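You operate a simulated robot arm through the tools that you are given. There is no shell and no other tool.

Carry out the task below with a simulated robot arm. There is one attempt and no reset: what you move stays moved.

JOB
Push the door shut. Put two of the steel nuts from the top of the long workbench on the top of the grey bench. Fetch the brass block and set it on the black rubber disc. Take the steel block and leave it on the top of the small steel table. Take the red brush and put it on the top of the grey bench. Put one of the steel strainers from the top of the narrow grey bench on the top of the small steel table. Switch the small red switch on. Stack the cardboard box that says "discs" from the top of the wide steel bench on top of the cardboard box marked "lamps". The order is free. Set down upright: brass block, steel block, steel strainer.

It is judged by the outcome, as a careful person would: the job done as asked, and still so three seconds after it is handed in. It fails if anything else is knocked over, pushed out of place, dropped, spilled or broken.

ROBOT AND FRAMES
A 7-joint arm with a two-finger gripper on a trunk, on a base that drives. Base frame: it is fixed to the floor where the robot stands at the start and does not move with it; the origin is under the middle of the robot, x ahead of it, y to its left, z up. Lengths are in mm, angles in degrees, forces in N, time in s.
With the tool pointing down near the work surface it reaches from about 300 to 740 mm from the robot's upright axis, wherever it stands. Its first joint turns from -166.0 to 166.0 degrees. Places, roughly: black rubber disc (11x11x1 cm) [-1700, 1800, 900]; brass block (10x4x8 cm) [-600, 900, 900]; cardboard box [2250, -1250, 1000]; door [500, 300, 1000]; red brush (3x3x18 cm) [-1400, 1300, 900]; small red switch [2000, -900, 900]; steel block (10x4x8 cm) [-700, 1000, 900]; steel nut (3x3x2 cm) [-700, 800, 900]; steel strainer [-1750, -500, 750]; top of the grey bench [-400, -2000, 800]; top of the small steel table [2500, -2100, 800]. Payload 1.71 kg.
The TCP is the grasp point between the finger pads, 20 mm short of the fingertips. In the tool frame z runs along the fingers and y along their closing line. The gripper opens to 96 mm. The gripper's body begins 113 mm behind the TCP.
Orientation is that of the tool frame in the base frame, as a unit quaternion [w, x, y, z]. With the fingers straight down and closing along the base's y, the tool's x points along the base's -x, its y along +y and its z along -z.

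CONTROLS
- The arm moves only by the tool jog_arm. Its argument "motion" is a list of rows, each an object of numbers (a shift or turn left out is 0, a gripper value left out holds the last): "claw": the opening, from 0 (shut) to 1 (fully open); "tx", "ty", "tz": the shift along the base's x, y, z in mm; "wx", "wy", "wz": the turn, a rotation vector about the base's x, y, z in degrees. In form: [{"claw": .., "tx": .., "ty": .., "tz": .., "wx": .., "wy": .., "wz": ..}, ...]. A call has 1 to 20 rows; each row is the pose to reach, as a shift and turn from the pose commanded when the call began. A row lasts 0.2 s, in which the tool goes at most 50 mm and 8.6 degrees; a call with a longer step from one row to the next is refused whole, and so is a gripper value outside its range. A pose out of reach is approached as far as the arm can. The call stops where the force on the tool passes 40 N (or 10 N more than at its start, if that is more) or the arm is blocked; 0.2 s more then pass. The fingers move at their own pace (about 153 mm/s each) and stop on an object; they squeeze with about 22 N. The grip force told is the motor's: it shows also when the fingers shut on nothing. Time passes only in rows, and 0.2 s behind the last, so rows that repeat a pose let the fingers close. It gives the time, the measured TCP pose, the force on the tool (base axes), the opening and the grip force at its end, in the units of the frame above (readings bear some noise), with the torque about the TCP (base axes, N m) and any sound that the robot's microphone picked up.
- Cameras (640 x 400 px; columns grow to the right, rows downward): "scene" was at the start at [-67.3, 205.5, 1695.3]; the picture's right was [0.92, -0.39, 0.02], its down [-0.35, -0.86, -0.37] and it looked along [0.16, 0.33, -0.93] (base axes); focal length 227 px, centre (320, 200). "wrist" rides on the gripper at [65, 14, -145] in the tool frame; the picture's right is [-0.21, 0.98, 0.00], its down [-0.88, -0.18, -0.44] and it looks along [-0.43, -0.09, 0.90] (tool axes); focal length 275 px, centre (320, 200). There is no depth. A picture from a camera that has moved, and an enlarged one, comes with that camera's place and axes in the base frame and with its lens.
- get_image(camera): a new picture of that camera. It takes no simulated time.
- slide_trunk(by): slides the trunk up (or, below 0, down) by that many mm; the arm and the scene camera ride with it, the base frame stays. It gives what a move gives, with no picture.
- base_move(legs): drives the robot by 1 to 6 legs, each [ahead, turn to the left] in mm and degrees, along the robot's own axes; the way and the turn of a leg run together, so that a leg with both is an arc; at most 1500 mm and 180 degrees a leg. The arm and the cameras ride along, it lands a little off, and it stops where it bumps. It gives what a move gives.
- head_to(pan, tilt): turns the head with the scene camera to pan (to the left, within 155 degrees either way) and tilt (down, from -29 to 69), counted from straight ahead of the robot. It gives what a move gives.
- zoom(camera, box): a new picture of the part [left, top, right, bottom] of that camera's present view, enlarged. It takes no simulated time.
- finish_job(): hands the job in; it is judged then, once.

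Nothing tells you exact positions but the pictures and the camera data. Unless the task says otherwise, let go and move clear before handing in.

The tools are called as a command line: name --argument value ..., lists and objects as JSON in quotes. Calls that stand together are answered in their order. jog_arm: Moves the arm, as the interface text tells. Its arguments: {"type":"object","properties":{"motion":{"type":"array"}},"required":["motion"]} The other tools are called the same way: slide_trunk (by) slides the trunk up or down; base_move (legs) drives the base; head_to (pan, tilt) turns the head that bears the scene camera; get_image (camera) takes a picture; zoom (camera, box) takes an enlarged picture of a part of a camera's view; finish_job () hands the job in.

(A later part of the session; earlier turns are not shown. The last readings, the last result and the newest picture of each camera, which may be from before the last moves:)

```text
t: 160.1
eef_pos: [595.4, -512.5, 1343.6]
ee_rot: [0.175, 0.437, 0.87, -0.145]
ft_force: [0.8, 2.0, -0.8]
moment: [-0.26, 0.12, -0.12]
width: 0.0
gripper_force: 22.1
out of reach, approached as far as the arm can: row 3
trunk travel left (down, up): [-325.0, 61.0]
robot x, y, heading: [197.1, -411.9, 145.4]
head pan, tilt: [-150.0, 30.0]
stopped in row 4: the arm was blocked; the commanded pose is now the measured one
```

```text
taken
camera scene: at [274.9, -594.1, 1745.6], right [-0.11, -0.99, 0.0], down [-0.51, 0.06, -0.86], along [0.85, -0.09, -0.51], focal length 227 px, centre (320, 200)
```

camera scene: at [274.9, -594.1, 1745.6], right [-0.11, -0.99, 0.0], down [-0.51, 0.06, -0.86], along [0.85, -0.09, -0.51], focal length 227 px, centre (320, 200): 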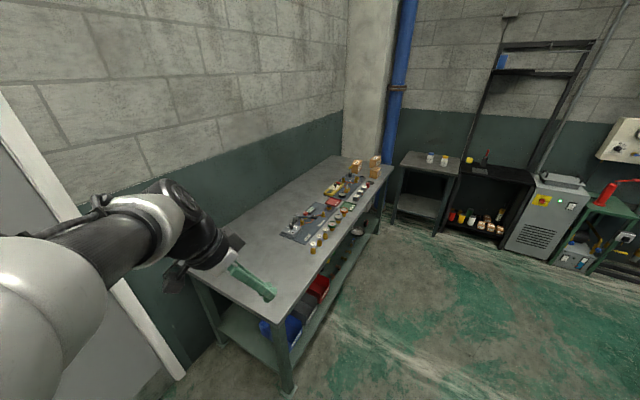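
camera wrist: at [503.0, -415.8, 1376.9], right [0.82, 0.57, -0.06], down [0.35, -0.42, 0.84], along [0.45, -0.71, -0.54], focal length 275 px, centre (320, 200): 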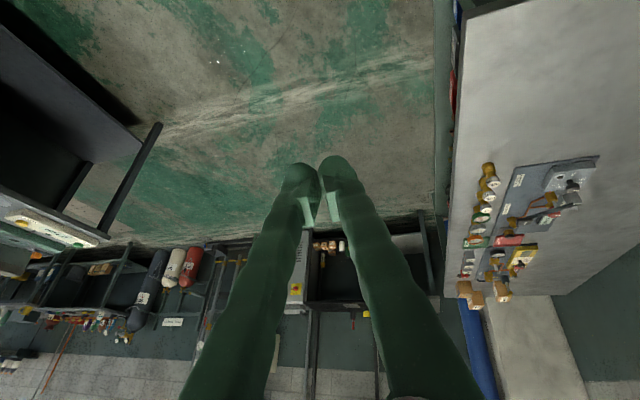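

jog_arm --motion '[{"tx": 33, "ty": -23, "tz": -10}, {"tx": 66, "ty": -46, "tz": -20}, {"tx": 99, "ty": -69, "tz": -30}, {"tx": 132, "ty": -92, "tz": -40}, {"tx": 165, "ty": -115, "tz": -50}]'

get_image --camera "scene"

```text
t: 160.4
eef_pos: [600.3, -513.7, 1345.3]
ee_rot: [0.184, 0.431, 0.873, -0.135]
ft_force: [0.8, -0.9, 0.3]
moment: [0.04, -0.04, 0.02]
width: 0.0
gripper_force: 22.2
trunk travel left (down, up): [-325.0, 61.0]
robot x, y, heading: [198.7, -413.0, 145.7]
head pan, tilt: [-150.0, 30.0]
stopped in row 1: the arm was blocked; the commanded pose is now the measured one
```

```text
taken
camera scene: at [269.5, -605.0, 1744.8], right [-0.13, -0.99, -0.01], down [-0.51, 0.07, -0.86], along [0.85, -0.1, -0.51], focal length 227 px, centre (320, 200)
```

scene: 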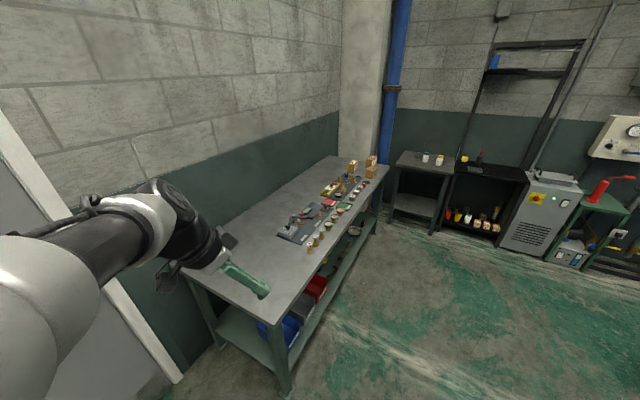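

jog_arm --motion '[{"tz": -40}, {"tz": -80}, {"tz": -120}, {"tz": -160}]'

get_image --camera "scene"

```text
t: 160.7
eef_pos: [586.8, -498.2, 1336.6]
ee_rot: [0.201, 0.428, 0.866, -0.166]
ft_force: [-0.1, 0.6, -0.2]
moment: [0.01, -0.09, 0.07]
width: 0.0
gripper_force: 22.1
trunk travel left (down, up): [-325.0, 61.0]
robot x, y, heading: [195.5, -411.2, 145.5]
head pan, tilt: [-150.0, 30.0]
stopped in row 1: the arm was blocked; the commanded pose is now the measured one
```

```text
taken
camera scene: at [265.8, -608.8, 1745.1], right [-0.2, -0.98, -0.01], down [-0.5, 0.11, -0.86], along [0.84, -0.17, -0.51], focal length 227 px, centre (320, 200)
```

scene: 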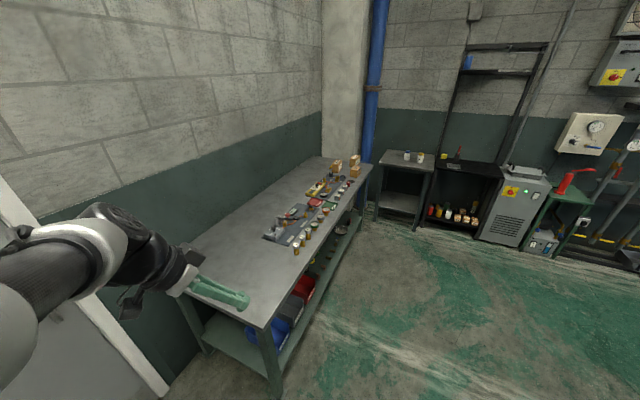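

head_to --pan -155 --tilt 30

jog_arm --motion '[{"tx": 20, "ty": 28}, {"tx": 40, "ty": 56}, {"tx": 60, "ty": 85}]'

get_image --camera "scene"

```text
t: 161.4
eef_pos: [591.0, -494.4, 1334.4]
ee_rot: [0.2, 0.424, 0.868, -0.166]
ft_force: [0.0, 0.5, 0.3]
moment: [0.03, 0.04, -0.03]
width: 0.0
gripper_force: 22.2
trunk travel left (down, up): [-325.0, 61.0]
robot x, y, heading: [194.8, -408.9, 145.6]
head pan, tilt: [-154.7, 30.0]
```

```text
t: 161.9
eef_pos: [607.0, -457.3, 1344.4]
ee_rot: [0.205, 0.435, 0.867, -0.129]
ft_force: [0.7, 0.4, 0.6]
moment: [0.0, -0.05, 0.05]
width: 0.0
gripper_force: 22.4
trunk travel left (down, up): [-325.0, 61.0]
robot x, y, heading: [196.5, -410.1, 145.5]
head pan, tilt: [-154.7, 30.0]
stopped in row 2: the arm was blocked; the commanded pose is now the measured one
```

```text
taken
camera scene: at [267.7, -603.6, 1745.3], right [-0.16, -0.99, -0.01], down [-0.5, 0.09, -0.86], along [0.85, -0.13, -0.51], focal length 227 px, centre (320, 200)
```

scene: 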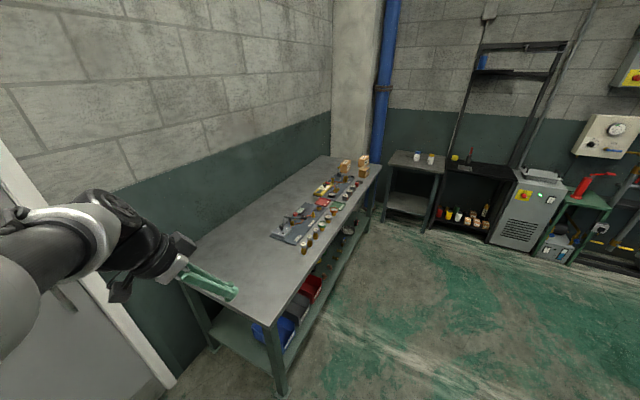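

jog_arm --motion '[{"tx": 12, "ty": 17, "tz": 10}, {"tx": 24, "ty": 34, "tz": 20}, {"tx": 36, "ty": 51, "tz": 30}, {"tx": 48, "ty": 68, "tz": 30}]'

get_image --camera "scene"

get_image --camera "wrist"

```text
t: 162.2
eef_pos: [602.4, -434.4, 1354.8]
ee_rot: [0.219, 0.434, 0.863, -0.137]
ft_force: [0.1, 0.6, -0.2]
moment: [-0.05, -0.01, -0.02]
width: 0.1
gripper_force: 22.2
trunk travel left (down, up): [-325.0, 61.0]
robot x, y, heading: [196.0, -405.1, 145.7]
head pan, tilt: [-154.7, 30.0]
stopped in row 1: the arm was blocked; the commanded pose is now the measured one
```

```text
taken
camera scene: at [270.2, -600.1, 1745.5], right [-0.15, -0.99, -0.01], down [-0.51, 0.08, -0.86], along [0.85, -0.13, -0.51], focal length 227 px, centre (320, 200)
```

scene: 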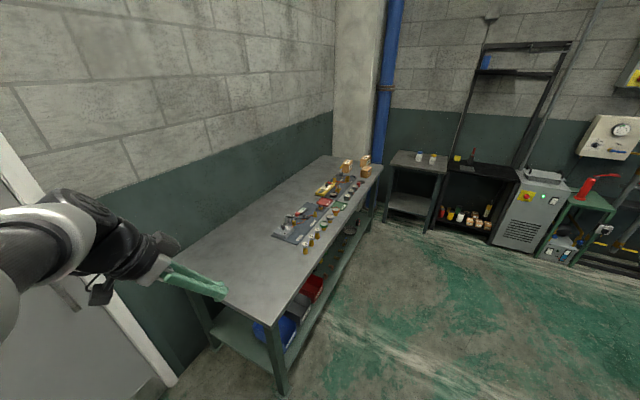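

```text
taken
camera wrist: at [541.0, -319.5, 1446.4], right [0.9, 0.43, 0.06], down [0.2, -0.52, 0.83], along [0.39, -0.74, -0.56], focal length 275 px, centre (320, 200)
```

wrist: 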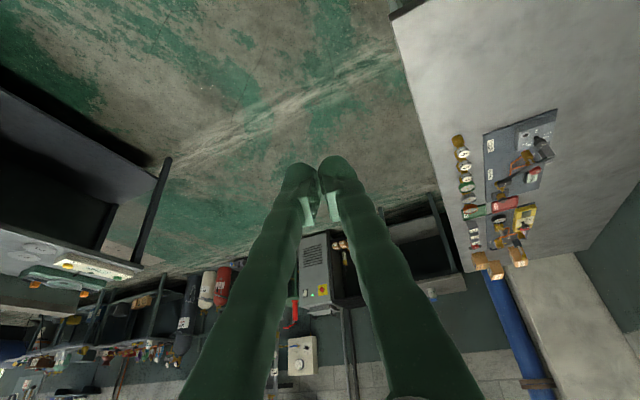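

jog_arm --motion '[{"tx": 6, "ty": 8}, {"tx": 12, "ty": 16}, {"tx": 18, "ty": 25}, {"tx": 24, "ty": 33}, {"tx": 30, "ty": 41}, {"tx": 36, "ty": 50}, {"tx": 42, "ty": 58}]'

head_to --pan -120 --tilt 10

get_image --camera "scene"

```text
t: 163.8
eef_pos: [641.8, -381.6, 1351.3]
ee_rot: [0.21, 0.436, 0.865, -0.132]
ft_force: [0.4, 0.5, -0.4]
moment: [-0.03, 0.0, -0.03]
width: 0.1
gripper_force: 21.9
trunk travel left (down, up): [-325.0, 61.0]
robot x, y, heading: [199.4, -412.4, 145.4]
head pan, tilt: [-154.7, 30.0]
```

```text
t: 164.8
eef_pos: [641.5, -383.1, 1352.8]
ee_rot: [0.211, 0.436, 0.865, -0.131]
ft_force: [0.0, 0.2, 0.1]
moment: [-0.03, -0.01, 0.0]
width: 0.0
gripper_force: 22.1
trunk travel left (down, up): [-325.0, 61.0]
robot x, y, heading: [193.4, -412.2, 145.6]
head pan, tilt: [-120.0, 10.0]
```

```text
taken
camera scene: at [265.2, -550.0, 1778.0], right [0.43, -0.9, -0.01], down [-0.17, -0.07, -0.98], along [0.89, 0.42, -0.18], focal length 227 px, centre (320, 200)
```

scene: 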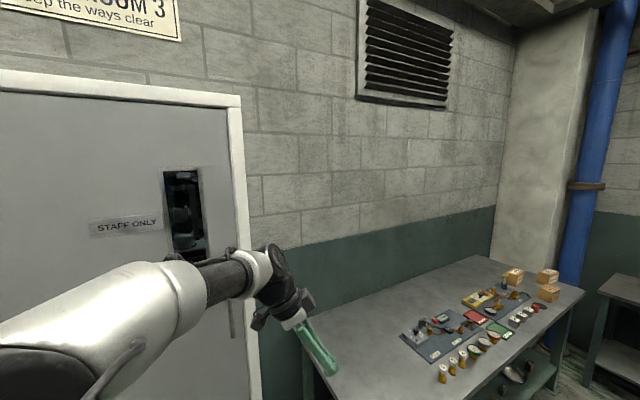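

The arm is free, and the door still looks shut. I'll bring the hand to the right side with the tool pointing down.

jog_arm --motion '[{"tx": 0, "ty": 40, "wx": 3, "wy": 1.8}, {"tx": -10, "ty": 80, "wx": 6, "wy": 3.7}, {"tx": -25, "ty": 120, "wx": 9, "wy": 5.5}, {"tx": -42, "ty": 155, "wx": 12, "wy": 7.4}, {"tx": -60, "ty": 188, "wx": 15, "wy": 9.3}, {"tx": -80, "ty": 218, "wx": 18, "wy": 11.1}, {"tx": -102, "ty": 242, "wx": 21, "wy": 13}, {"tx": -124, "ty": 260, "wx": 24.5, "wy": 14.9}]'

head_to --pan -100 --tilt 35

get_image --camera "scene"

```text
t: 166.6
eef_pos: [464.6, -173.4, 1357.6]
ee_rot: [0.003, 0.452, 0.892, 0.001]
ft_force: [0.6, -0.4, 0.6]
moment: [0.0, 0.01, 0.04]
width: 0.0
gripper_force: 21.8
out of reach, approached as far as the arm can: row 3, 4, 5, 6, 7, 8
trunk travel left (down, up): [-325.0, 61.0]
robot x, y, heading: [195.7, -410.5, 145.6]
head pan, tilt: [-120.0, 10.0]
```

```text
t: 167.5
eef_pos: [480.0, -184.1, 1357.8]
ee_rot: [-0.002, 0.452, 0.892, 0.002]
ft_force: [-0.9, 0.0, -0.4]
moment: [0.06, 0.06, 0.04]
width: 0.4
gripper_force: 21.7
trunk travel left (down, up): [-325.0, 61.0]
robot x, y, heading: [193.8, -410.9, 145.4]
head pan, tilt: [-100.0, 35.0]
```

```text
taken
camera scene: at [248.1, -530.7, 1738.1], right [0.71, -0.7, -0.02], down [-0.42, -0.4, -0.82], along [0.57, 0.59, -0.58], focal length 227 px, centre (320, 200)
```

scene: 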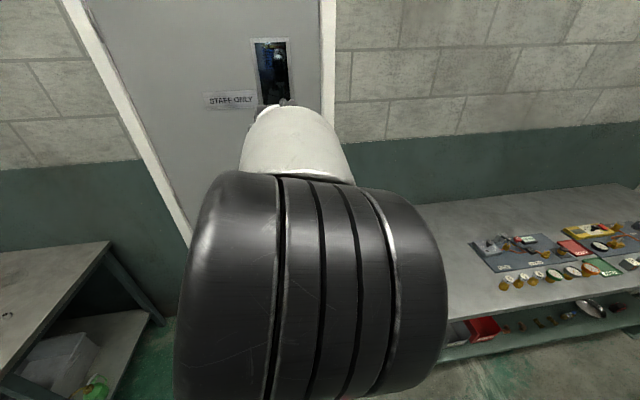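

jog_arm --motion '[{"tx": 5, "ty": 7, "tz": -40}, {"tx": 10, "ty": 14, "tz": -80}, {"tx": 15, "ty": 21, "tz": -120}, {"tx": 20, "ty": 28, "tz": -160}, {"tx": 25, "ty": 35, "tz": -200}]'

get_image --camera "scene"

```text
t: 168.7
eef_pos: [449.2, -210.1, 1212.3]
ee_rot: [-0.001, 0.451, 0.892, 0.0]
ft_force: [0.3, 0.6, 0.2]
moment: [0.02, 0.02, -0.03]
width: 0.1
gripper_force: 22.7
out of reach, approached as far as the arm can: row 1, 2, 3, 4, 5
trunk travel left (down, up): [-325.0, 61.0]
robot x, y, heading: [194.5, -411.7, 145.6]
head pan, tilt: [-100.0, 35.0]
```

```text
taken
camera scene: at [243.8, -527.6, 1738.3], right [0.71, -0.7, -0.02], down [-0.41, -0.4, -0.82], along [0.57, 0.59, -0.58], focal length 227 px, centre (320, 200)
```

scene: 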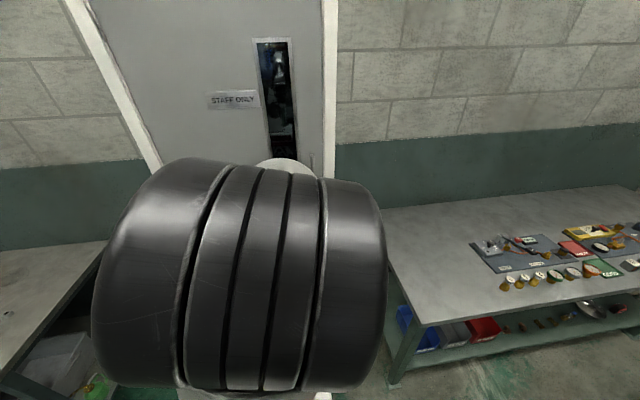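

jog_arm --motion '[{"wz": 8}, {"wz": 16}, {"wz": 24}, {"wz": 32}, {"wz": 40}, {"wz": 48}, {"wz": 56}, {"wz": 64}, {"wz": 72}, {"wz": 80}, {"wz": 88}, {"wz": 96}, {"wz": 104}, {"wz": 109}]'

jog_arm --motion '[{"tx": 20, "ty": 35}, {"tx": 40, "ty": 70}, {"tx": 60, "ty": 105}, {"tx": 80, "ty": 140}]'

get_image --camera "scene"

```text
t: 171.7
eef_pos: [443.7, -212.8, 1214.0]
ee_rot: [0.001, -0.466, 0.885, 0.001]
ft_force: [-0.6, -0.5, -0.4]
moment: [-0.02, 0.0, -0.04]
width: 0.0
gripper_force: 21.7
out of reach, approached as far as the arm can: row 14
trunk travel left (down, up): [-325.0, 61.0]
robot x, y, heading: [201.6, -411.2, 145.6]
head pan, tilt: [-100.0, 35.0]
```

```text
t: 172.7
eef_pos: [424.3, -165.0, 1264.8]
ee_rot: [0.005, -0.464, 0.886, -0.001]
ft_force: [0.2, 0.6, 1.3]
moment: [-0.06, -0.05, 0.01]
width: 0.0
gripper_force: 21.6
out of reach, approached as far as the arm can: row 1, 2, 3, 4
trunk travel left (down, up): [-325.0, 61.0]
robot x, y, heading: [199.9, -409.9, 145.4]
head pan, tilt: [-100.0, 35.0]
```

```text
taken
camera scene: at [238.3, -522.2, 1738.9], right [0.71, -0.7, -0.01], down [-0.41, -0.4, -0.82], along [0.57, 0.59, -0.58], focal length 227 px, centre (320, 200)
```

scene: 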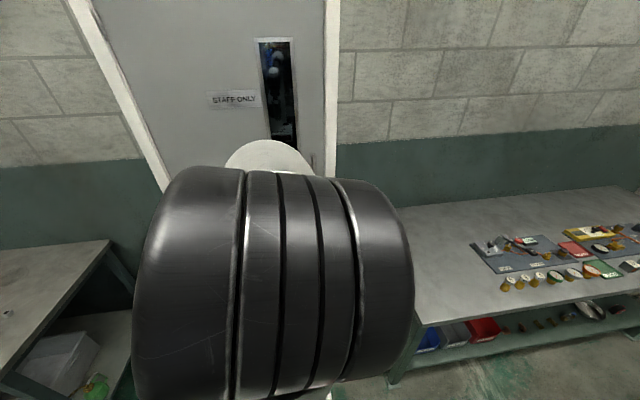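

The elbow has flipped over to the rear. In this configuration the hand should be able to swing to the front, so I'll sweep it there.

jog_arm --motion '[{"tx": -12, "ty": 28, "tz": -10, "wz": 5}, {"tx": -34, "ty": 67, "tz": -20, "wz": 11}, {"tx": -57, "ty": 107, "tz": -30, "wz": 18}, {"tx": -92, "ty": 132, "tz": -40, "wz": 24}, {"tx": -135, "ty": 144, "tz": -50, "wz": 31}, {"tx": -177, "ty": 152, "tz": -60, "wz": 37}, {"tx": -220, "ty": 154, "tz": -70, "wz": 44}, {"tx": -263, "ty": 152, "tz": -80, "wz": 50}, {"tx": -304, "ty": 147, "tz": -80, "wz": 57}, {"tx": -344, "ty": 136, "tz": -80, "wz": 63}, {"tx": -385, "ty": 121, "tz": -80, "wz": 70}, {"tx": -423, "ty": 102, "tz": -80, "wz": 76}]'

head_to --pan -50 --tilt 40

get_image --camera "scene"

```text
t: 175.3
eef_pos: [214.8, -118.9, 1176.9]
ee_rot: [-0.129, 0.819, -0.559, 0.007]
ft_force: [-0.2, 1.0, -0.1]
moment: [-0.01, -0.01, -0.02]
width: 0.0
gripper_force: 22.0
out of reach, approached as far as the arm can: row 1, 2, 3, 4, 5, 6, 7, 8, 9, 10, 11, 12
trunk travel left (down, up): [-325.0, 61.0]
robot x, y, heading: [198.7, -407.5, 145.4]
head pan, tilt: [-100.0, 35.0]
```

```text
t: 176.5
eef_pos: [214.4, -117.7, 1176.6]
ee_rot: [-0.13, 0.819, -0.559, 0.007]
ft_force: [0.4, 0.2, -0.1]
moment: [0.03, 0.0, 0.01]
width: 0.1
gripper_force: 22.2
trunk travel left (down, up): [-325.0, 61.0]
robot x, y, heading: [197.2, -409.8, 145.7]
head pan, tilt: [-50.0, 40.0]
```

```text
taken
camera scene: at [172.5, -504.6, 1732.0], right [1.0, 0.09, -0.01], down [0.05, -0.63, -0.77], along [-0.08, 0.77, -0.63], focal length 227 px, centre (320, 200)
```

scene: 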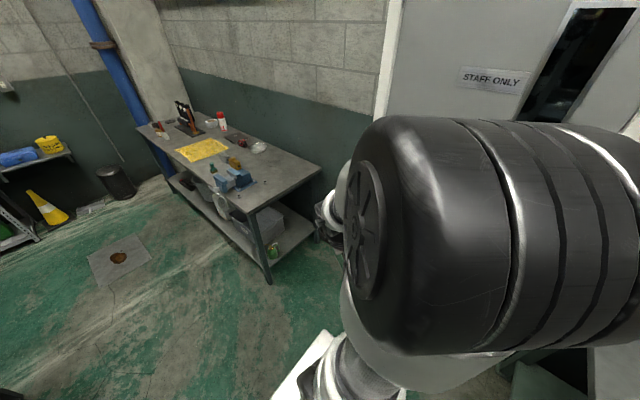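

jog_arm --motion '[{"tx": -33, "ty": 23, "tz": -10}, {"tx": -70, "ty": 40, "tz": -20}, {"tx": -108, "ty": 55, "tz": -30}, {"tx": -148, "ty": 66, "tz": -40}, {"tx": -188, "ty": 78, "tz": -50}, {"tx": -228, "ty": 88, "tz": -60}]'

head_to --pan -20 --tilt 40

get_image --camera "scene"

```text
t: 177.9
eef_pos: [196.8, -80.0, 1139.3]
ee_rot: [-0.138, 0.814, -0.564, 0.007]
ft_force: [-0.6, 0.1, 0.4]
moment: [-0.05, -0.05, -0.04]
width: 0.0
gripper_force: 22.9
out of reach, approached as far as the arm can: row 1, 2, 3, 4, 5, 6
trunk travel left (down, up): [-325.0, 61.0]
robot x, y, heading: [196.1, -409.6, 145.5]
head pan, tilt: [-50.0, 40.0]
```

```text
t: 178.8
eef_pos: [191.7, -77.3, 1137.8]
ee_rot: [-0.138, 0.815, -0.563, 0.008]
ft_force: [0.3, -1.3, -0.1]
moment: [0.05, 0.12, 0.05]
width: 0.0
gripper_force: 21.2
trunk travel left (down, up): [-325.0, 61.0]
robot x, y, heading: [194.7, -406.2, 145.2]
head pan, tilt: [-20.0, 40.0]
```

```text
taken
camera scene: at [88.4, -490.8, 1731.9], right [0.81, 0.58, 0.0], down [0.38, -0.53, -0.76], along [-0.44, 0.62, -0.65], focal length 227 px, centre (320, 200)
```

scene: 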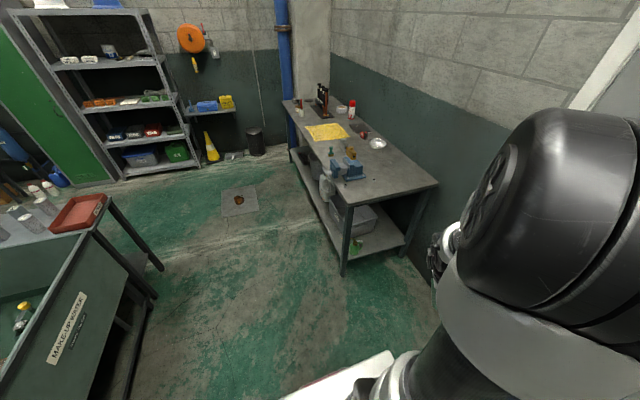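

jog_arm --motion '[{"wx": 6, "wy": -4.7, "tx": 10, "ty": 13, "tz": 15}, {"wx": 12, "wy": -9.4, "tx": 24, "ty": 30, "tz": 30}, {"wx": 18, "wy": -14, "tx": 40, "ty": 50, "tz": 45}, {"wx": 24, "wy": -18.7, "tx": 56, "ty": 72, "tz": 60}, {"wx": 30, "wy": -23.4, "tx": 72, "ty": 94, "tz": 75}, {"wx": 36, "wy": -28, "tx": 90, "ty": 116, "tz": 90}, {"wx": 42, "wy": -33, "tx": 108, "ty": 138, "tz": 100}, {"wx": 47, "wy": -37, "tx": 123, "ty": 158, "tz": 110}]'

head_to --pan -50 --tilt 40

get_image --camera "scene"

```text
t: 180.6
eef_pos: [314.3, 83.8, 1243.7]
ee_rot: [-0.605, 0.657, -0.448, 0.038]
ft_force: [0.2, -0.6, -0.4]
moment: [0.03, 0.02, 0.02]
width: 0.3
gripper_force: 21.9
out of reach, approached as far as the arm can: row 1, 2, 3, 4, 5, 6, 7
trunk travel left (down, up): [-325.0, 61.0]
robot x, y, heading: [197.3, -410.9, 145.5]
head pan, tilt: [-20.0, 40.0]
```

```text
t: 181.6
eef_pos: [312.9, 83.0, 1243.8]
ee_rot: [-0.605, 0.658, -0.448, 0.041]
ft_force: [-0.6, -0.3, 0.8]
moment: [-0.01, -0.01, -0.01]
width: 0.0
gripper_force: 21.9
trunk travel left (down, up): [-325.0, 61.0]
robot x, y, heading: [197.0, -408.9, 145.6]
head pan, tilt: [-50.0, 40.0]
```

```text
taken
camera scene: at [125.3, -472.4, 1732.2], right [1.0, 0.1, 0.01], down [0.07, -0.65, -0.76], along [-0.06, 0.76, -0.65], focal length 227 px, centre (320, 200)
```

scene: 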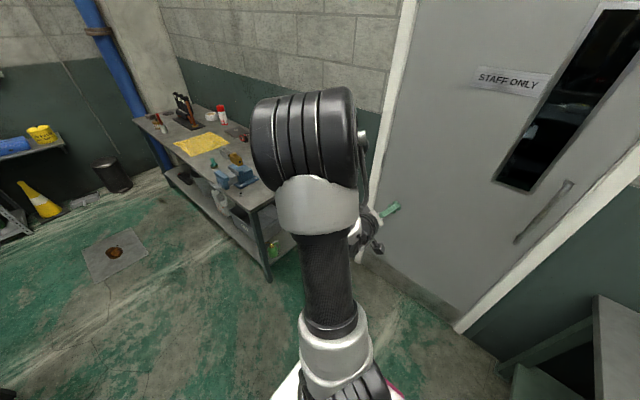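

That worked: the elbow swung back to the front-right. Now I'll pitch the tool back down over the right side.

jog_arm --motion '[{"wx": -6, "wy": 4.7}, {"wx": -12, "wy": 9.4}, {"wx": -18, "wy": 14}, {"wx": -24, "wy": 18.7}, {"wx": -30, "wy": 23.4}, {"wx": -36, "wy": 28}, {"wx": -42, "wy": 33}, {"wx": -48, "wy": 37.5}, {"wx": -54, "wy": 42}, {"wx": -59, "wy": 46.5}]'

get_image --camera "scene"

```text
t: 183.8
eef_pos: [313.9, 82.0, 1241.9]
ee_rot: [-0.318, 0.781, -0.537, 0.023]
ft_force: [0.7, -0.4, -0.6]
moment: [-0.02, -0.02, -0.02]
width: 0.1
gripper_force: 22.4
out of reach, approached as far as the arm can: row 5, 6, 7, 8, 9, 10
trunk travel left (down, up): [-325.0, 61.0]
robot x, y, heading: [194.1, -413.2, 145.6]
head pan, tilt: [-50.0, 40.0]
```

```text
taken
camera scene: at [125.4, -472.3, 1732.2], right [1.0, 0.1, 0.01], down [0.07, -0.65, -0.76], along [-0.06, 0.76, -0.65], focal length 227 px, centre (320, 200)
```

scene: 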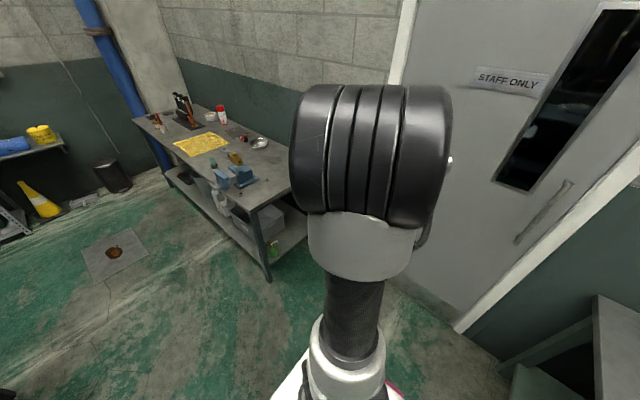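

jog_arm --motion '[{"wz": -8}, {"wz": -16}, {"wz": -24}, {"wz": -32}, {"wz": -40}, {"wz": -48}, {"wz": -56}, {"wz": -61}]'

get_image --camera "scene"

get_image --camera "wrist"

```text
t: 185.6
eef_pos: [317.1, 84.6, 1243.6]
ee_rot: [0.262, -0.401, 0.858, -0.183]
ft_force: [-1.0, -0.7, -0.8]
moment: [-0.03, 0.0, 0.01]
width: 0.0
gripper_force: 21.9
trunk travel left (down, up): [-325.0, 61.0]
robot x, y, heading: [193.6, -406.1, 145.4]
head pan, tilt: [-50.0, 40.0]
```

```text
taken
camera scene: at [125.5, -471.9, 1732.2], right [1.0, 0.1, 0.01], down [0.07, -0.65, -0.76], along [-0.06, 0.76, -0.65], focal length 227 px, centre (320, 200)
```

scene: 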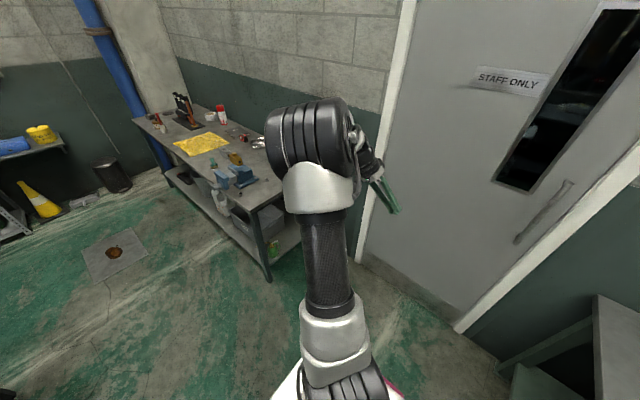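

```text
taken
camera wrist: at [186.6, 56.3, 1330.9], right [-0.47, 0.76, -0.45], down [0.32, 0.62, 0.72], along [0.82, 0.2, -0.53], focal length 275 px, centre (320, 200)
```

wrist: 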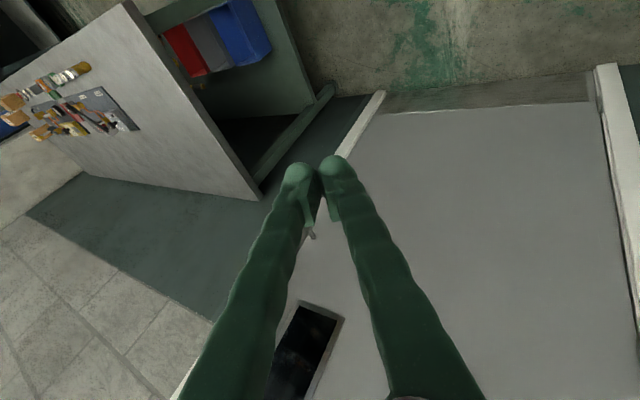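

jog_arm --motion '[{"wx": 1.3, "wy": 7.4}, {"wx": 2.6, "wy": 14.7}, {"wx": 3.8, "wy": 22}, {"wx": 5.1, "wy": 29.4}, {"wx": 6.4, "wy": 36.8}]'

get_image --camera "scene"

```text
t: 186.8
eef_pos: [316.0, 70.7, 1245.1]
ee_rot: [0.193, -0.414, 0.88, -0.127]
ft_force: [0.3, -0.1, -0.6]
moment: [0.02, -0.01, -0.01]
width: 0.0
gripper_force: 21.7
out of reach, approached as far as the arm can: row 2, 3, 4, 5
trunk travel left (down, up): [-325.0, 61.0]
robot x, y, heading: [193.7, -409.9, 145.6]
head pan, tilt: [-50.0, 40.0]
```

```text
taken
camera scene: at [125.4, -472.2, 1732.2], right [1.0, 0.1, 0.01], down [0.07, -0.65, -0.76], along [-0.06, 0.76, -0.65], focal length 227 px, centre (320, 200)
```

scene: 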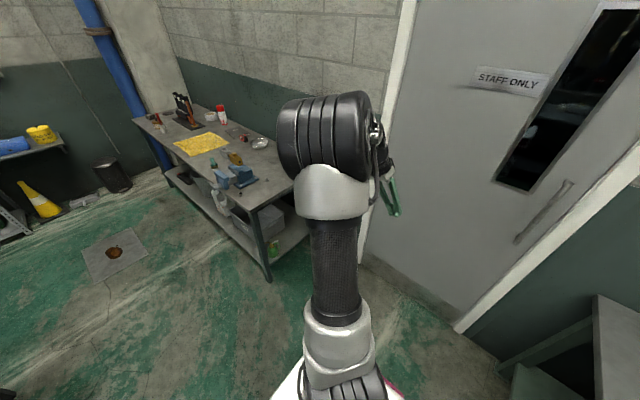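

jog_arm --motion '[{"tz": -45}, {"tz": -90}, {"tz": -135}, {"tz": -180}, {"tz": -225}, {"tz": -245}]'

jog_arm --motion '[{"wx": 0.8, "wy": 6}, {"wx": 1.6, "wy": 12}, {"wx": 2.4, "wy": 18}, {"wx": 3.5, "wy": 26}]'

get_image --camera "scene"

```text
t: 188.2
eef_pos: [326.4, 38.7, 1016.2]
ee_rot: [0.218, -0.414, 0.875, -0.125]
ft_force: [-0.4, 0.4, -0.2]
moment: [0.0, 0.01, -0.04]
width: 0.4
gripper_force: 22.0
out of reach, approached as far as the arm can: row 2, 3, 4, 5, 6
trunk travel left (down, up): [-325.0, 61.0]
robot x, y, heading: [195.4, -411.8, 145.3]
head pan, tilt: [-50.0, 40.0]
```

```text
t: 189.2
eef_pos: [326.3, 40.0, 1016.4]
ee_rot: [0.218, -0.414, 0.875, -0.126]
ft_force: [-0.5, -0.9, -0.4]
moment: [-0.02, -0.01, 0.02]
width: 0.1
gripper_force: 22.5
out of reach, approached as far as the arm can: row 1, 2, 3, 4
trunk travel left (down, up): [-325.0, 61.0]
robot x, y, heading: [197.1, -409.1, 145.5]
head pan, tilt: [-50.0, 40.0]
```

```text
taken
camera scene: at [125.3, -472.2, 1732.2], right [1.0, 0.1, 0.01], down [0.07, -0.65, -0.76], along [-0.06, 0.76, -0.65], focal length 227 px, centre (320, 200)
```

scene: 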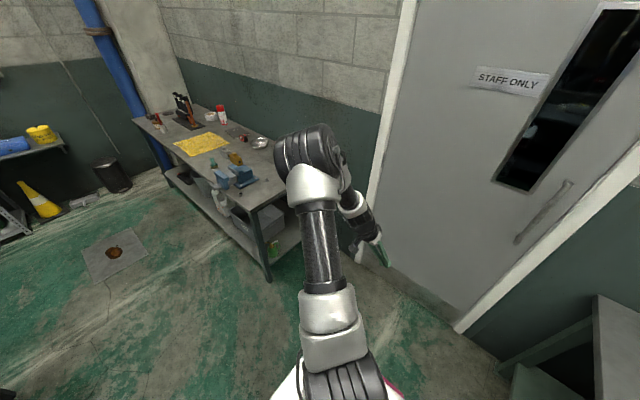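

The wrist roll seems to be at a limit. I'll roll the hand the other way, about the forearm axis.

jog_arm --motion '[{"wx": -3.2, "wy": -2.8, "wz": 6.7}, {"wx": -6.4, "wy": -5.6, "wz": 13.4}, {"wx": -9.6, "wy": -8.4, "wz": 20.2}, {"wx": -12.8, "wy": -11.2, "wz": 26.9}, {"wx": -16, "wy": -14, "wz": 33.6}, {"wx": -19.2, "wy": -16.8, "wz": 40.3}, {"wx": -22.4, "wy": -19.6, "wz": 47}, {"wx": -25.6, "wy": -22.4, "wz": 53.8}, {"wx": -28.8, "wy": -25.2, "wz": 60.5}, {"wx": -32, "wy": -28, "wz": 67.2}, {"wx": -35.2, "wy": -30.8, "wz": 73.9}, {"wx": -38.4, "wy": -33.6, "wz": 80.6}, {"wx": -41.6, "wy": -36.4, "wz": 87.4}, {"wx": -44.8, "wy": -39.2, "wz": 94.1}, {"wx": -48, "wy": -42, "wz": 100.8}, {"wx": -51.2, "wy": -44.8, "wz": 107.5}, {"wx": -54.4, "wy": -47.6, "wz": 114.2}, {"wx": -57.6, "wy": -50.4, "wz": 121}, {"wx": -60.8, "wy": -53.2, "wz": 127.7}, {"wx": -64, "wy": -56, "wz": 134.4}]'

get_image --camera "scene"

```text
t: 193.4
eef_pos: [327.3, 55.2, 1012.7]
ee_rot: [-0.282, 0.844, 0.311, 0.333]
ft_force: [0.1, -1.0, -1.0]
moment: [-0.02, -0.03, 0.02]
width: 0.2
gripper_force: 22.6
out of reach, approached as far as the arm can: row 18, 19, 20
trunk travel left (down, up): [-325.0, 61.0]
robot x, y, heading: [192.8, -409.8, 145.6]
head pan, tilt: [-50.0, 40.0]
```

```text
taken
camera scene: at [125.7, -472.1, 1732.2], right [1.0, 0.1, 0.01], down [0.07, -0.65, -0.76], along [-0.06, 0.76, -0.65], focal length 227 px, centre (320, 200)
```

scene: 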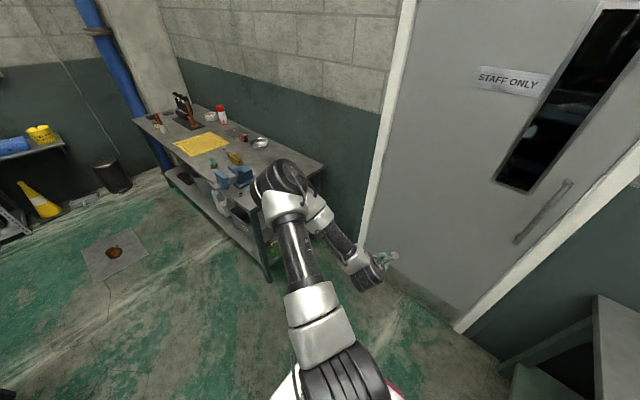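

jog_arm --motion '[{"wx": -6.5, "wy": 3.7}, {"wx": -13, "wy": 7.4}, {"wx": -19.5, "wy": 11}, {"wx": -26, "wy": 14.8}, {"wx": -32.5, "wy": 18.5}, {"wx": -39, "wy": 22.2}, {"wx": -45, "wy": 25.6}]'

get_image --camera "scene"

```text
t: 195.0
eef_pos: [328.2, 56.6, 1012.5]
ee_rot: [0.002, 0.939, 0.344, -0.001]
ft_force: [0.0, -0.7, 0.1]
moment: [0.0, 0.0, -0.03]
width: 0.0
gripper_force: 21.6
out of reach, approached as far as the arm can: row 5
trunk travel left (down, up): [-325.0, 61.0]
robot x, y, heading: [192.7, -411.9, 145.3]
head pan, tilt: [-50.0, 40.0]
```

```text
taken
camera scene: at [126.1, -472.1, 1732.2], right [1.0, 0.1, 0.01], down [0.07, -0.65, -0.76], along [-0.06, 0.76, -0.65], focal length 227 px, centre (320, 200)
```

scene: 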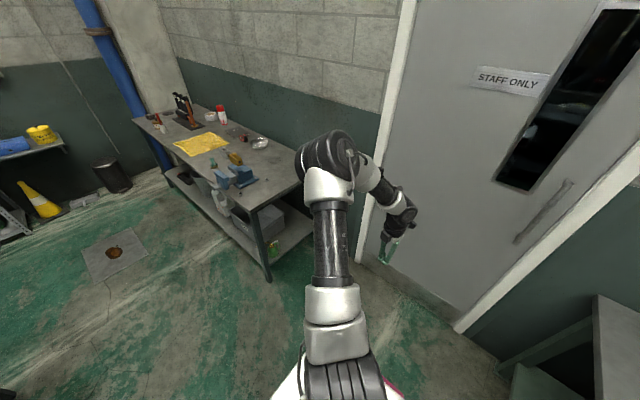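

The tool points straight down in a well-behaved configuration. I'll raise the hand, align with the benches and reverse toward the wide bench.

jog_arm --motion '[{"tz": 45}, {"tz": 90}, {"tz": 135}, {"tz": 180}, {"tz": 200}]'

base_move --legs '[[0, -2], [-900, 0]]'

head_to --pan -130 --tilt 40

get_image --camera "scene"

```text
t: 196.2
eef_pos: [327.2, 56.8, 1211.3]
ee_rot: [0.0, 0.939, 0.343, 0.001]
ft_force: [0.3, -0.8, 0.0]
moment: [-0.01, -0.01, -0.01]
width: 0.1
gripper_force: 21.8
trunk travel left (down, up): [-325.0, 61.0]
robot x, y, heading: [198.6, -411.6, 145.5]
head pan, tilt: [-50.0, 40.0]
```

```text
t: 201.6
eef_pos: [1068.4, -489.3, 1210.3]
ee_rot: [0.0, 0.947, 0.322, 0.0]
ft_force: [-0.5, -0.4, -0.3]
moment: [0.02, 0.02, -0.02]
width: 0.2
gripper_force: 22.3
trunk travel left (down, up): [-325.0, 61.0]
robot x, y, heading: [915.4, -947.2, 142.6]
head pan, tilt: [-50.0, 40.0]
```

```text
t: 203.1
eef_pos: [1081.5, -499.6, 1214.0]
ee_rot: [-0.007, 0.946, 0.323, -0.005]
ft_force: [-1.2, 1.1, -0.1]
moment: [0.01, -0.02, 0.03]
width: 0.2
gripper_force: 21.6
trunk travel left (down, up): [-325.0, 61.0]
robot x, y, heading: [911.7, -948.6, 142.8]
head pan, tilt: [-130.0, 40.0]
```

```text
taken
camera scene: at [927.9, -1073.1, 1734.0], right [0.22, -0.97, 0.01], down [-0.62, -0.15, -0.77], along [0.76, 0.16, -0.63], focal length 227 px, centre (320, 200)
```

scene: 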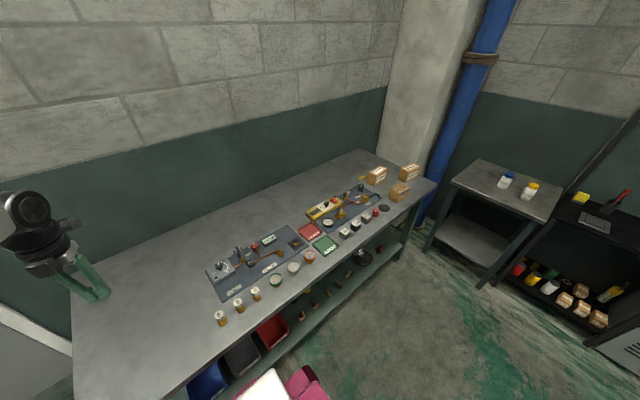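

I can see the bench: a component panel with switches, and three cardboard boxes at the far end. I'll zoom in.

zoom --camera "scene" --box '[340, 150, 440, 220]'

zoom --camera "scene" --box '[280, 170, 400, 250]'

zoom --camera "scene" --box '[190, 220, 330, 330]'

```text
5.71 times, centred on (390, 185) of scene
camera zoom: at [927.9, -1073.1, 1734.0], right [0.22, -0.97, 0.01], down [-0.62, -0.15, -0.77], along [0.76, 0.16, -0.63], focal length 1296 px, centre (-80, 286)
```

zoom: 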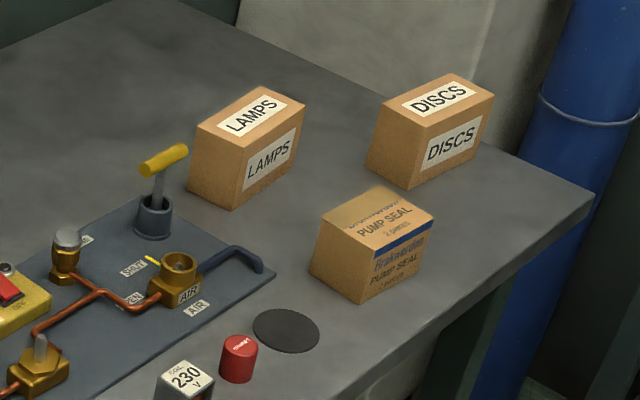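

```text
5.00 times, centred on (340, 210) of scene
camera zoom: at [927.9, -1073.1, 1734.0], right [0.22, -0.97, 0.01], down [-0.62, -0.15, -0.77], along [0.76, 0.16, -0.63], focal length 1134 px, centre (220, 150)
```

zoom: 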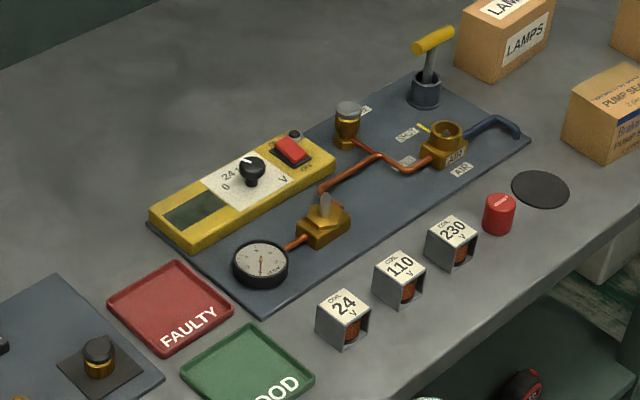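

```text
3.64 times, centred on (260, 275) of scene
camera zoom: at [927.9, -1073.1, 1734.0], right [0.22, -0.97, 0.01], down [-0.62, -0.15, -0.77], along [0.76, 0.16, -0.63], focal length 825 px, centre (538, -73)
```

zoom: 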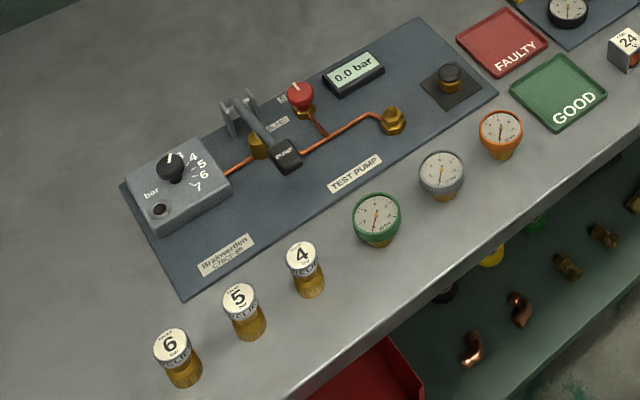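

I can read the labels: LAMPS, DISCS and PUMP SEAL. The red rocker switch sits on the yellow unit. I'll reverse further to bring the switch in front of the right side.

base_move --legs '[[-860, 0]]'

head_to --pan -100 --tilt 45

get_image --camera "scene"

get_image --camera "wrist"

```text
t: 208.1
eef_pos: [1777.6, -1025.9, 1213.6]
ee_rot: [-0.007, 0.946, 0.325, -0.004]
ft_force: [0.6, 0.5, 0.2]
moment: [0.02, 0.04, -0.02]
width: 0.0
gripper_force: 22.1
trunk travel left (down, up): [-325.0, 61.0]
robot x, y, heading: [1609.0, -1476.1, 142.9]
head pan, tilt: [-130.0, 40.0]
```

```text
t: 209.0
eef_pos: [1790.1, -1035.8, 1214.1]
ee_rot: [-0.013, 0.945, 0.326, -0.008]
ft_force: [-0.6, 0.5, -0.3]
moment: [-0.02, 0.03, 0.02]
width: 0.0
gripper_force: 22.5
trunk travel left (down, up): [-325.0, 61.0]
robot x, y, heading: [1609.8, -1477.4, 143.1]
head pan, tilt: [-100.0, 45.0]
```

```text
taken
camera scene: at [1602.1, -1563.2, 1726.1], right [0.68, -0.73, 0.02], down [-0.51, -0.49, -0.71], along [0.53, 0.48, -0.7], focal length 227 px, centre (320, 200)
```

scene: 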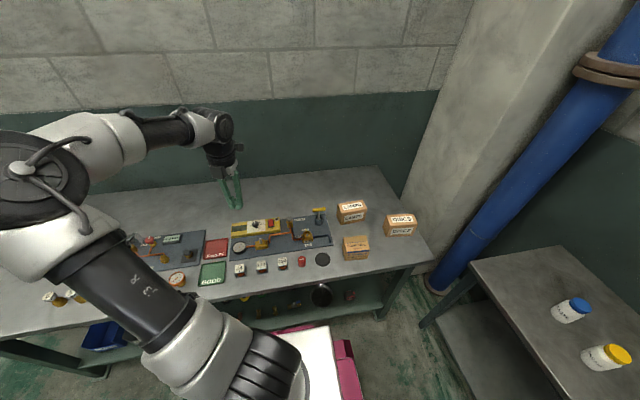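

```text
taken
camera wrist: at [1855.7, -1009.9, 1359.3], right [0.44, -0.9, -0.03], down [-0.79, -0.4, 0.46], along [-0.42, -0.18, -0.89], focal length 275 px, centre (320, 200)
```

wrist: 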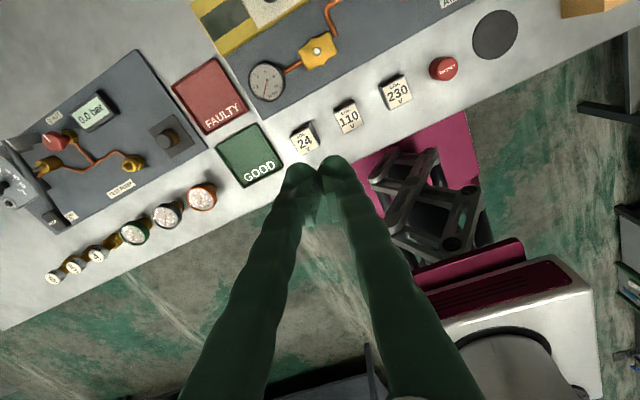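

Triangulating from both cameras puts the bench top at about z = 860. I'll zoom in on the yellow unit and the boxes.

zoom --camera "scene" --box '[225, 195, 345, 270]'

zoom --camera "scene" --box '[320, 190, 430, 265]'

```text
5.33 times, centred on (285, 232) of scene
camera zoom: at [1602.1, -1563.2, 1726.1], right [0.68, -0.73, 0.02], down [-0.51, -0.49, -0.71], along [0.53, 0.48, -0.7], focal length 1210 px, centre (507, 27)
```

zoom: 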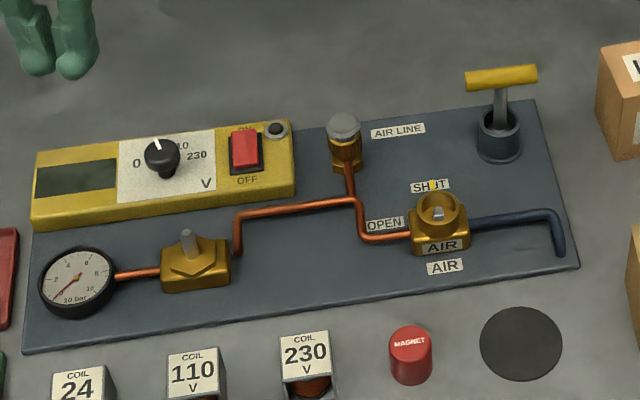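

```text
5.33 times, centred on (375, 228) of scene
camera zoom: at [1602.1, -1563.2, 1726.1], right [0.68, -0.73, 0.02], down [-0.51, -0.49, -0.71], along [0.53, 0.48, -0.7], focal length 1210 px, centre (27, 53)
```

zoom: 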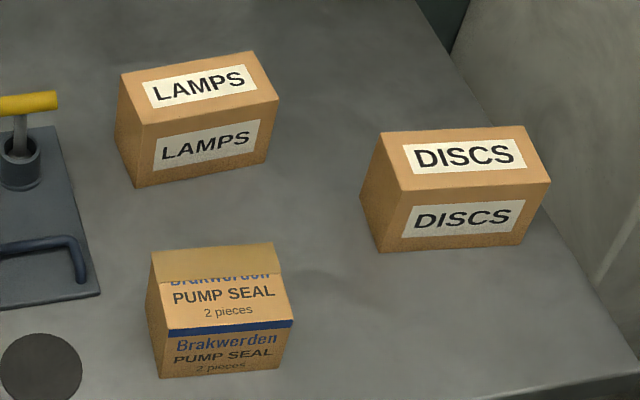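

The rocker has ON on the far side and OFF on the near side. I'll move the closed fingers over the switch at a safe height and look down with the wrist camera.

jog_arm --motion '[{"tx": 34, "ty": 21}, {"tx": 68, "ty": 42}, {"tx": 101, "ty": 63}, {"tx": 135, "ty": 84}, {"tx": 168, "ty": 105}, {"tx": 168, "ty": 105, "tz": -45}, {"tx": 168, "ty": 105, "tz": -90}, {"tx": 168, "ty": 105, "tz": -130}]'

get_image --camera "wrist"

get_image --camera "scene"

```text
t: 210.8
eef_pos: [1961.1, -933.3, 1084.9]
ee_rot: [-0.013, 0.945, 0.325, -0.009]
ft_force: [-0.2, 0.0, 0.6]
moment: [-0.01, -0.02, -0.01]
width: 0.0
gripper_force: 22.2
trunk travel left (down, up): [-325.0, 61.0]
robot x, y, heading: [1611.9, -1474.9, 143.0]
head pan, tilt: [-100.0, 45.0]
```

```text
taken
camera wrist: at [2024.3, -906.3, 1228.0], right [0.44, -0.9, -0.03], down [-0.79, -0.4, 0.46], along [-0.42, -0.18, -0.89], focal length 275 px, centre (320, 200)
```

wrist: 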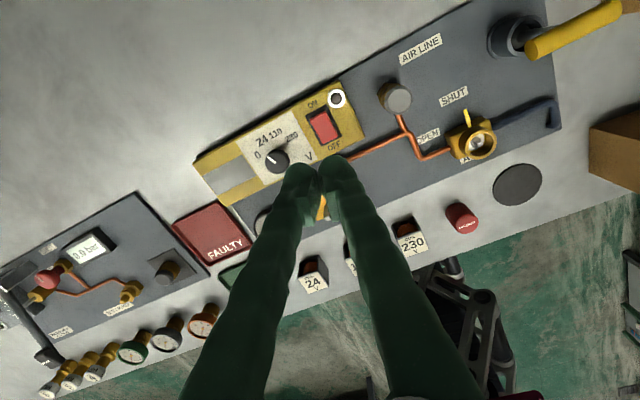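

```text
taken
camera scene: at [1602.0, -1562.8, 1726.1], right [0.68, -0.73, 0.02], down [-0.51, -0.49, -0.71], along [0.53, 0.48, -0.71], focal length 227 px, centre (320, 200)
```

scene: 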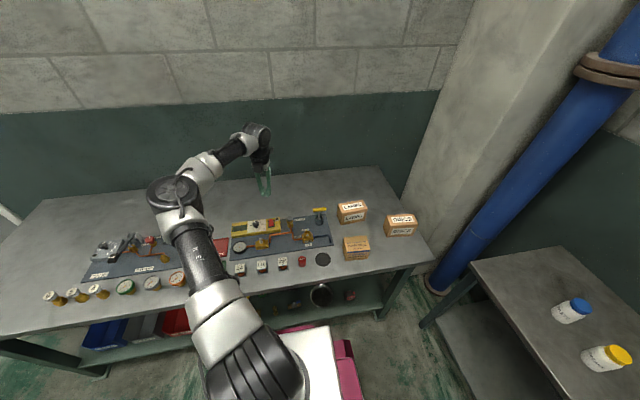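

zoom --camera "wrist" --box '[270, 75, 380, 175]'

```text
4.00 times, centred on (325, 125) of wrist
camera zoom: at [2024.3, -906.3, 1228.0], right [0.44, -0.9, -0.03], down [-0.79, -0.4, 0.46], along [-0.42, -0.18, -0.89], focal length 1101 px, centre (300, 500)
```

zoom: 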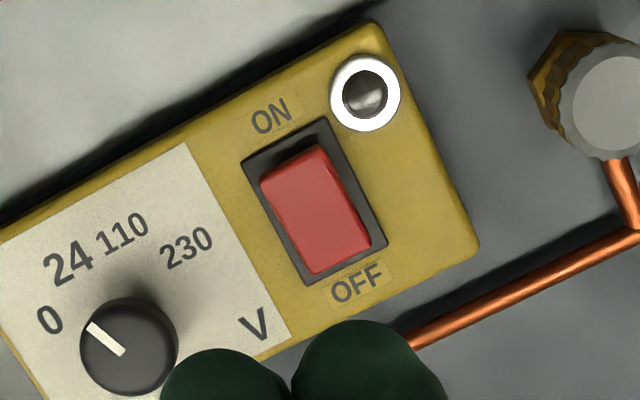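

jog_arm --motion '[{"tx": 2, "ty": 6, "tz": -40}, {"tx": 2, "ty": 6, "tz": -80}, {"tx": 2, "ty": 6, "tz": -120}, {"tx": 2, "ty": 6, "tz": -140}]'

get_image --camera "wrist"

zoom --camera "scene" --box '[225, 165, 325, 255]'

```text
t: 211.8
eef_pos: [1963.0, -926.3, 944.7]
ee_rot: [-0.013, 0.946, 0.324, -0.008]
ft_force: [0.2, -0.9, -0.4]
moment: [0.0, 0.0, 0.02]
width: 0.0
gripper_force: 21.5
trunk travel left (down, up): [-325.0, 61.0]
robot x, y, heading: [1614.8, -1475.4, 143.0]
head pan, tilt: [-100.0, 45.0]
```

```text
taken
camera wrist: at [2026.6, -899.7, 1088.1], right [0.44, -0.9, -0.03], down [-0.79, -0.4, 0.46], along [-0.42, -0.18, -0.89], focal length 275 px, centre (320, 200)
```

wrist: 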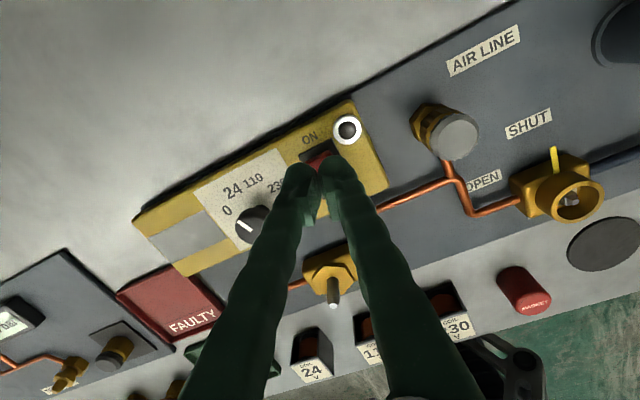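

```text
4.44 times, centred on (275, 210) of scene
camera zoom: at [1602.7, -1563.6, 1726.1], right [0.68, -0.73, 0.02], down [-0.51, -0.49, -0.71], along [0.53, 0.48, -0.71], focal length 1008 px, centre (520, 156)
```

zoom: 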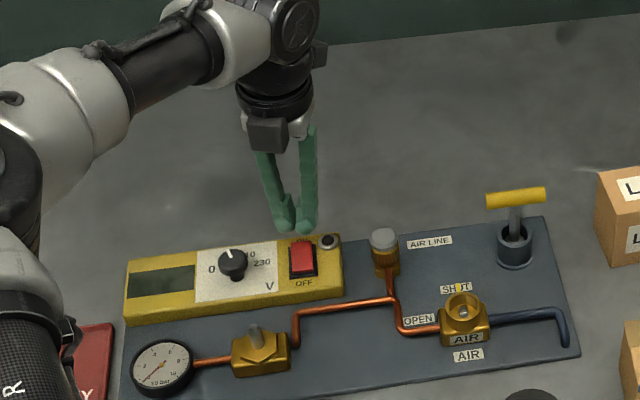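

jog_arm --motion '[{"tx": 2, "ty": 3, "tz": -6}, {"tx": 2, "ty": 3, "tz": -12}, {"tx": 2, "ty": 3, "tz": -18}, {"tx": 2, "ty": 3, "tz": -23}, {"tx": 2, "ty": 3, "tz": -28}, {"tx": 2, "ty": 3, "tz": -32}, {"tx": 2, "ty": 3, "tz": -36}, {"tx": 2, "ty": 3, "tz": -40}, {"tx": 2, "ty": 3, "tz": -44}, {"tx": 2, "ty": 3, "tz": -48}]'

get_image --camera "wrist"

```text
t: 213.7
eef_pos: [1980.2, -929.7, 909.9]
ee_rot: [-0.023, 0.945, 0.325, -0.011]
ft_force: [-0.1, 0.2, 6.5]
moment: [-0.1, 0.14, -0.02]
width: 0.0
gripper_force: 22.2
trunk travel left (down, up): [-325.0, 61.0]
robot x, y, heading: [1611.0, -1477.8, 143.0]
head pan, tilt: [-100.0, 45.0]
stopped in row 9: the force on the tool passed its limit at 44 N (the readings are from after the stop); the commanded pose is now the measured one
```

```text
taken
camera wrist: at [2045.9, -905.4, 1052.6], right [0.44, -0.9, -0.05], down [-0.79, -0.41, 0.46], along [-0.43, -0.16, -0.89], focal length 275 px, centre (320, 200)
```

wrist: 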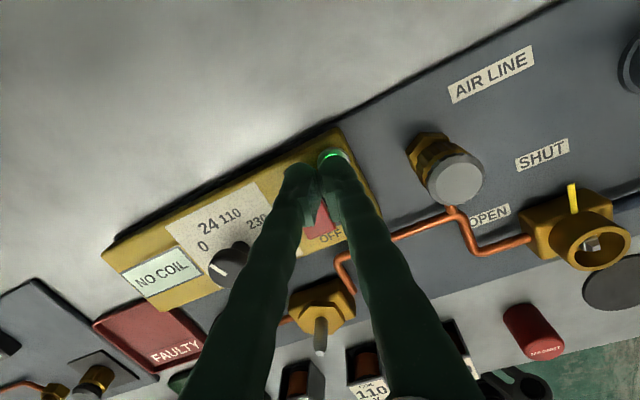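

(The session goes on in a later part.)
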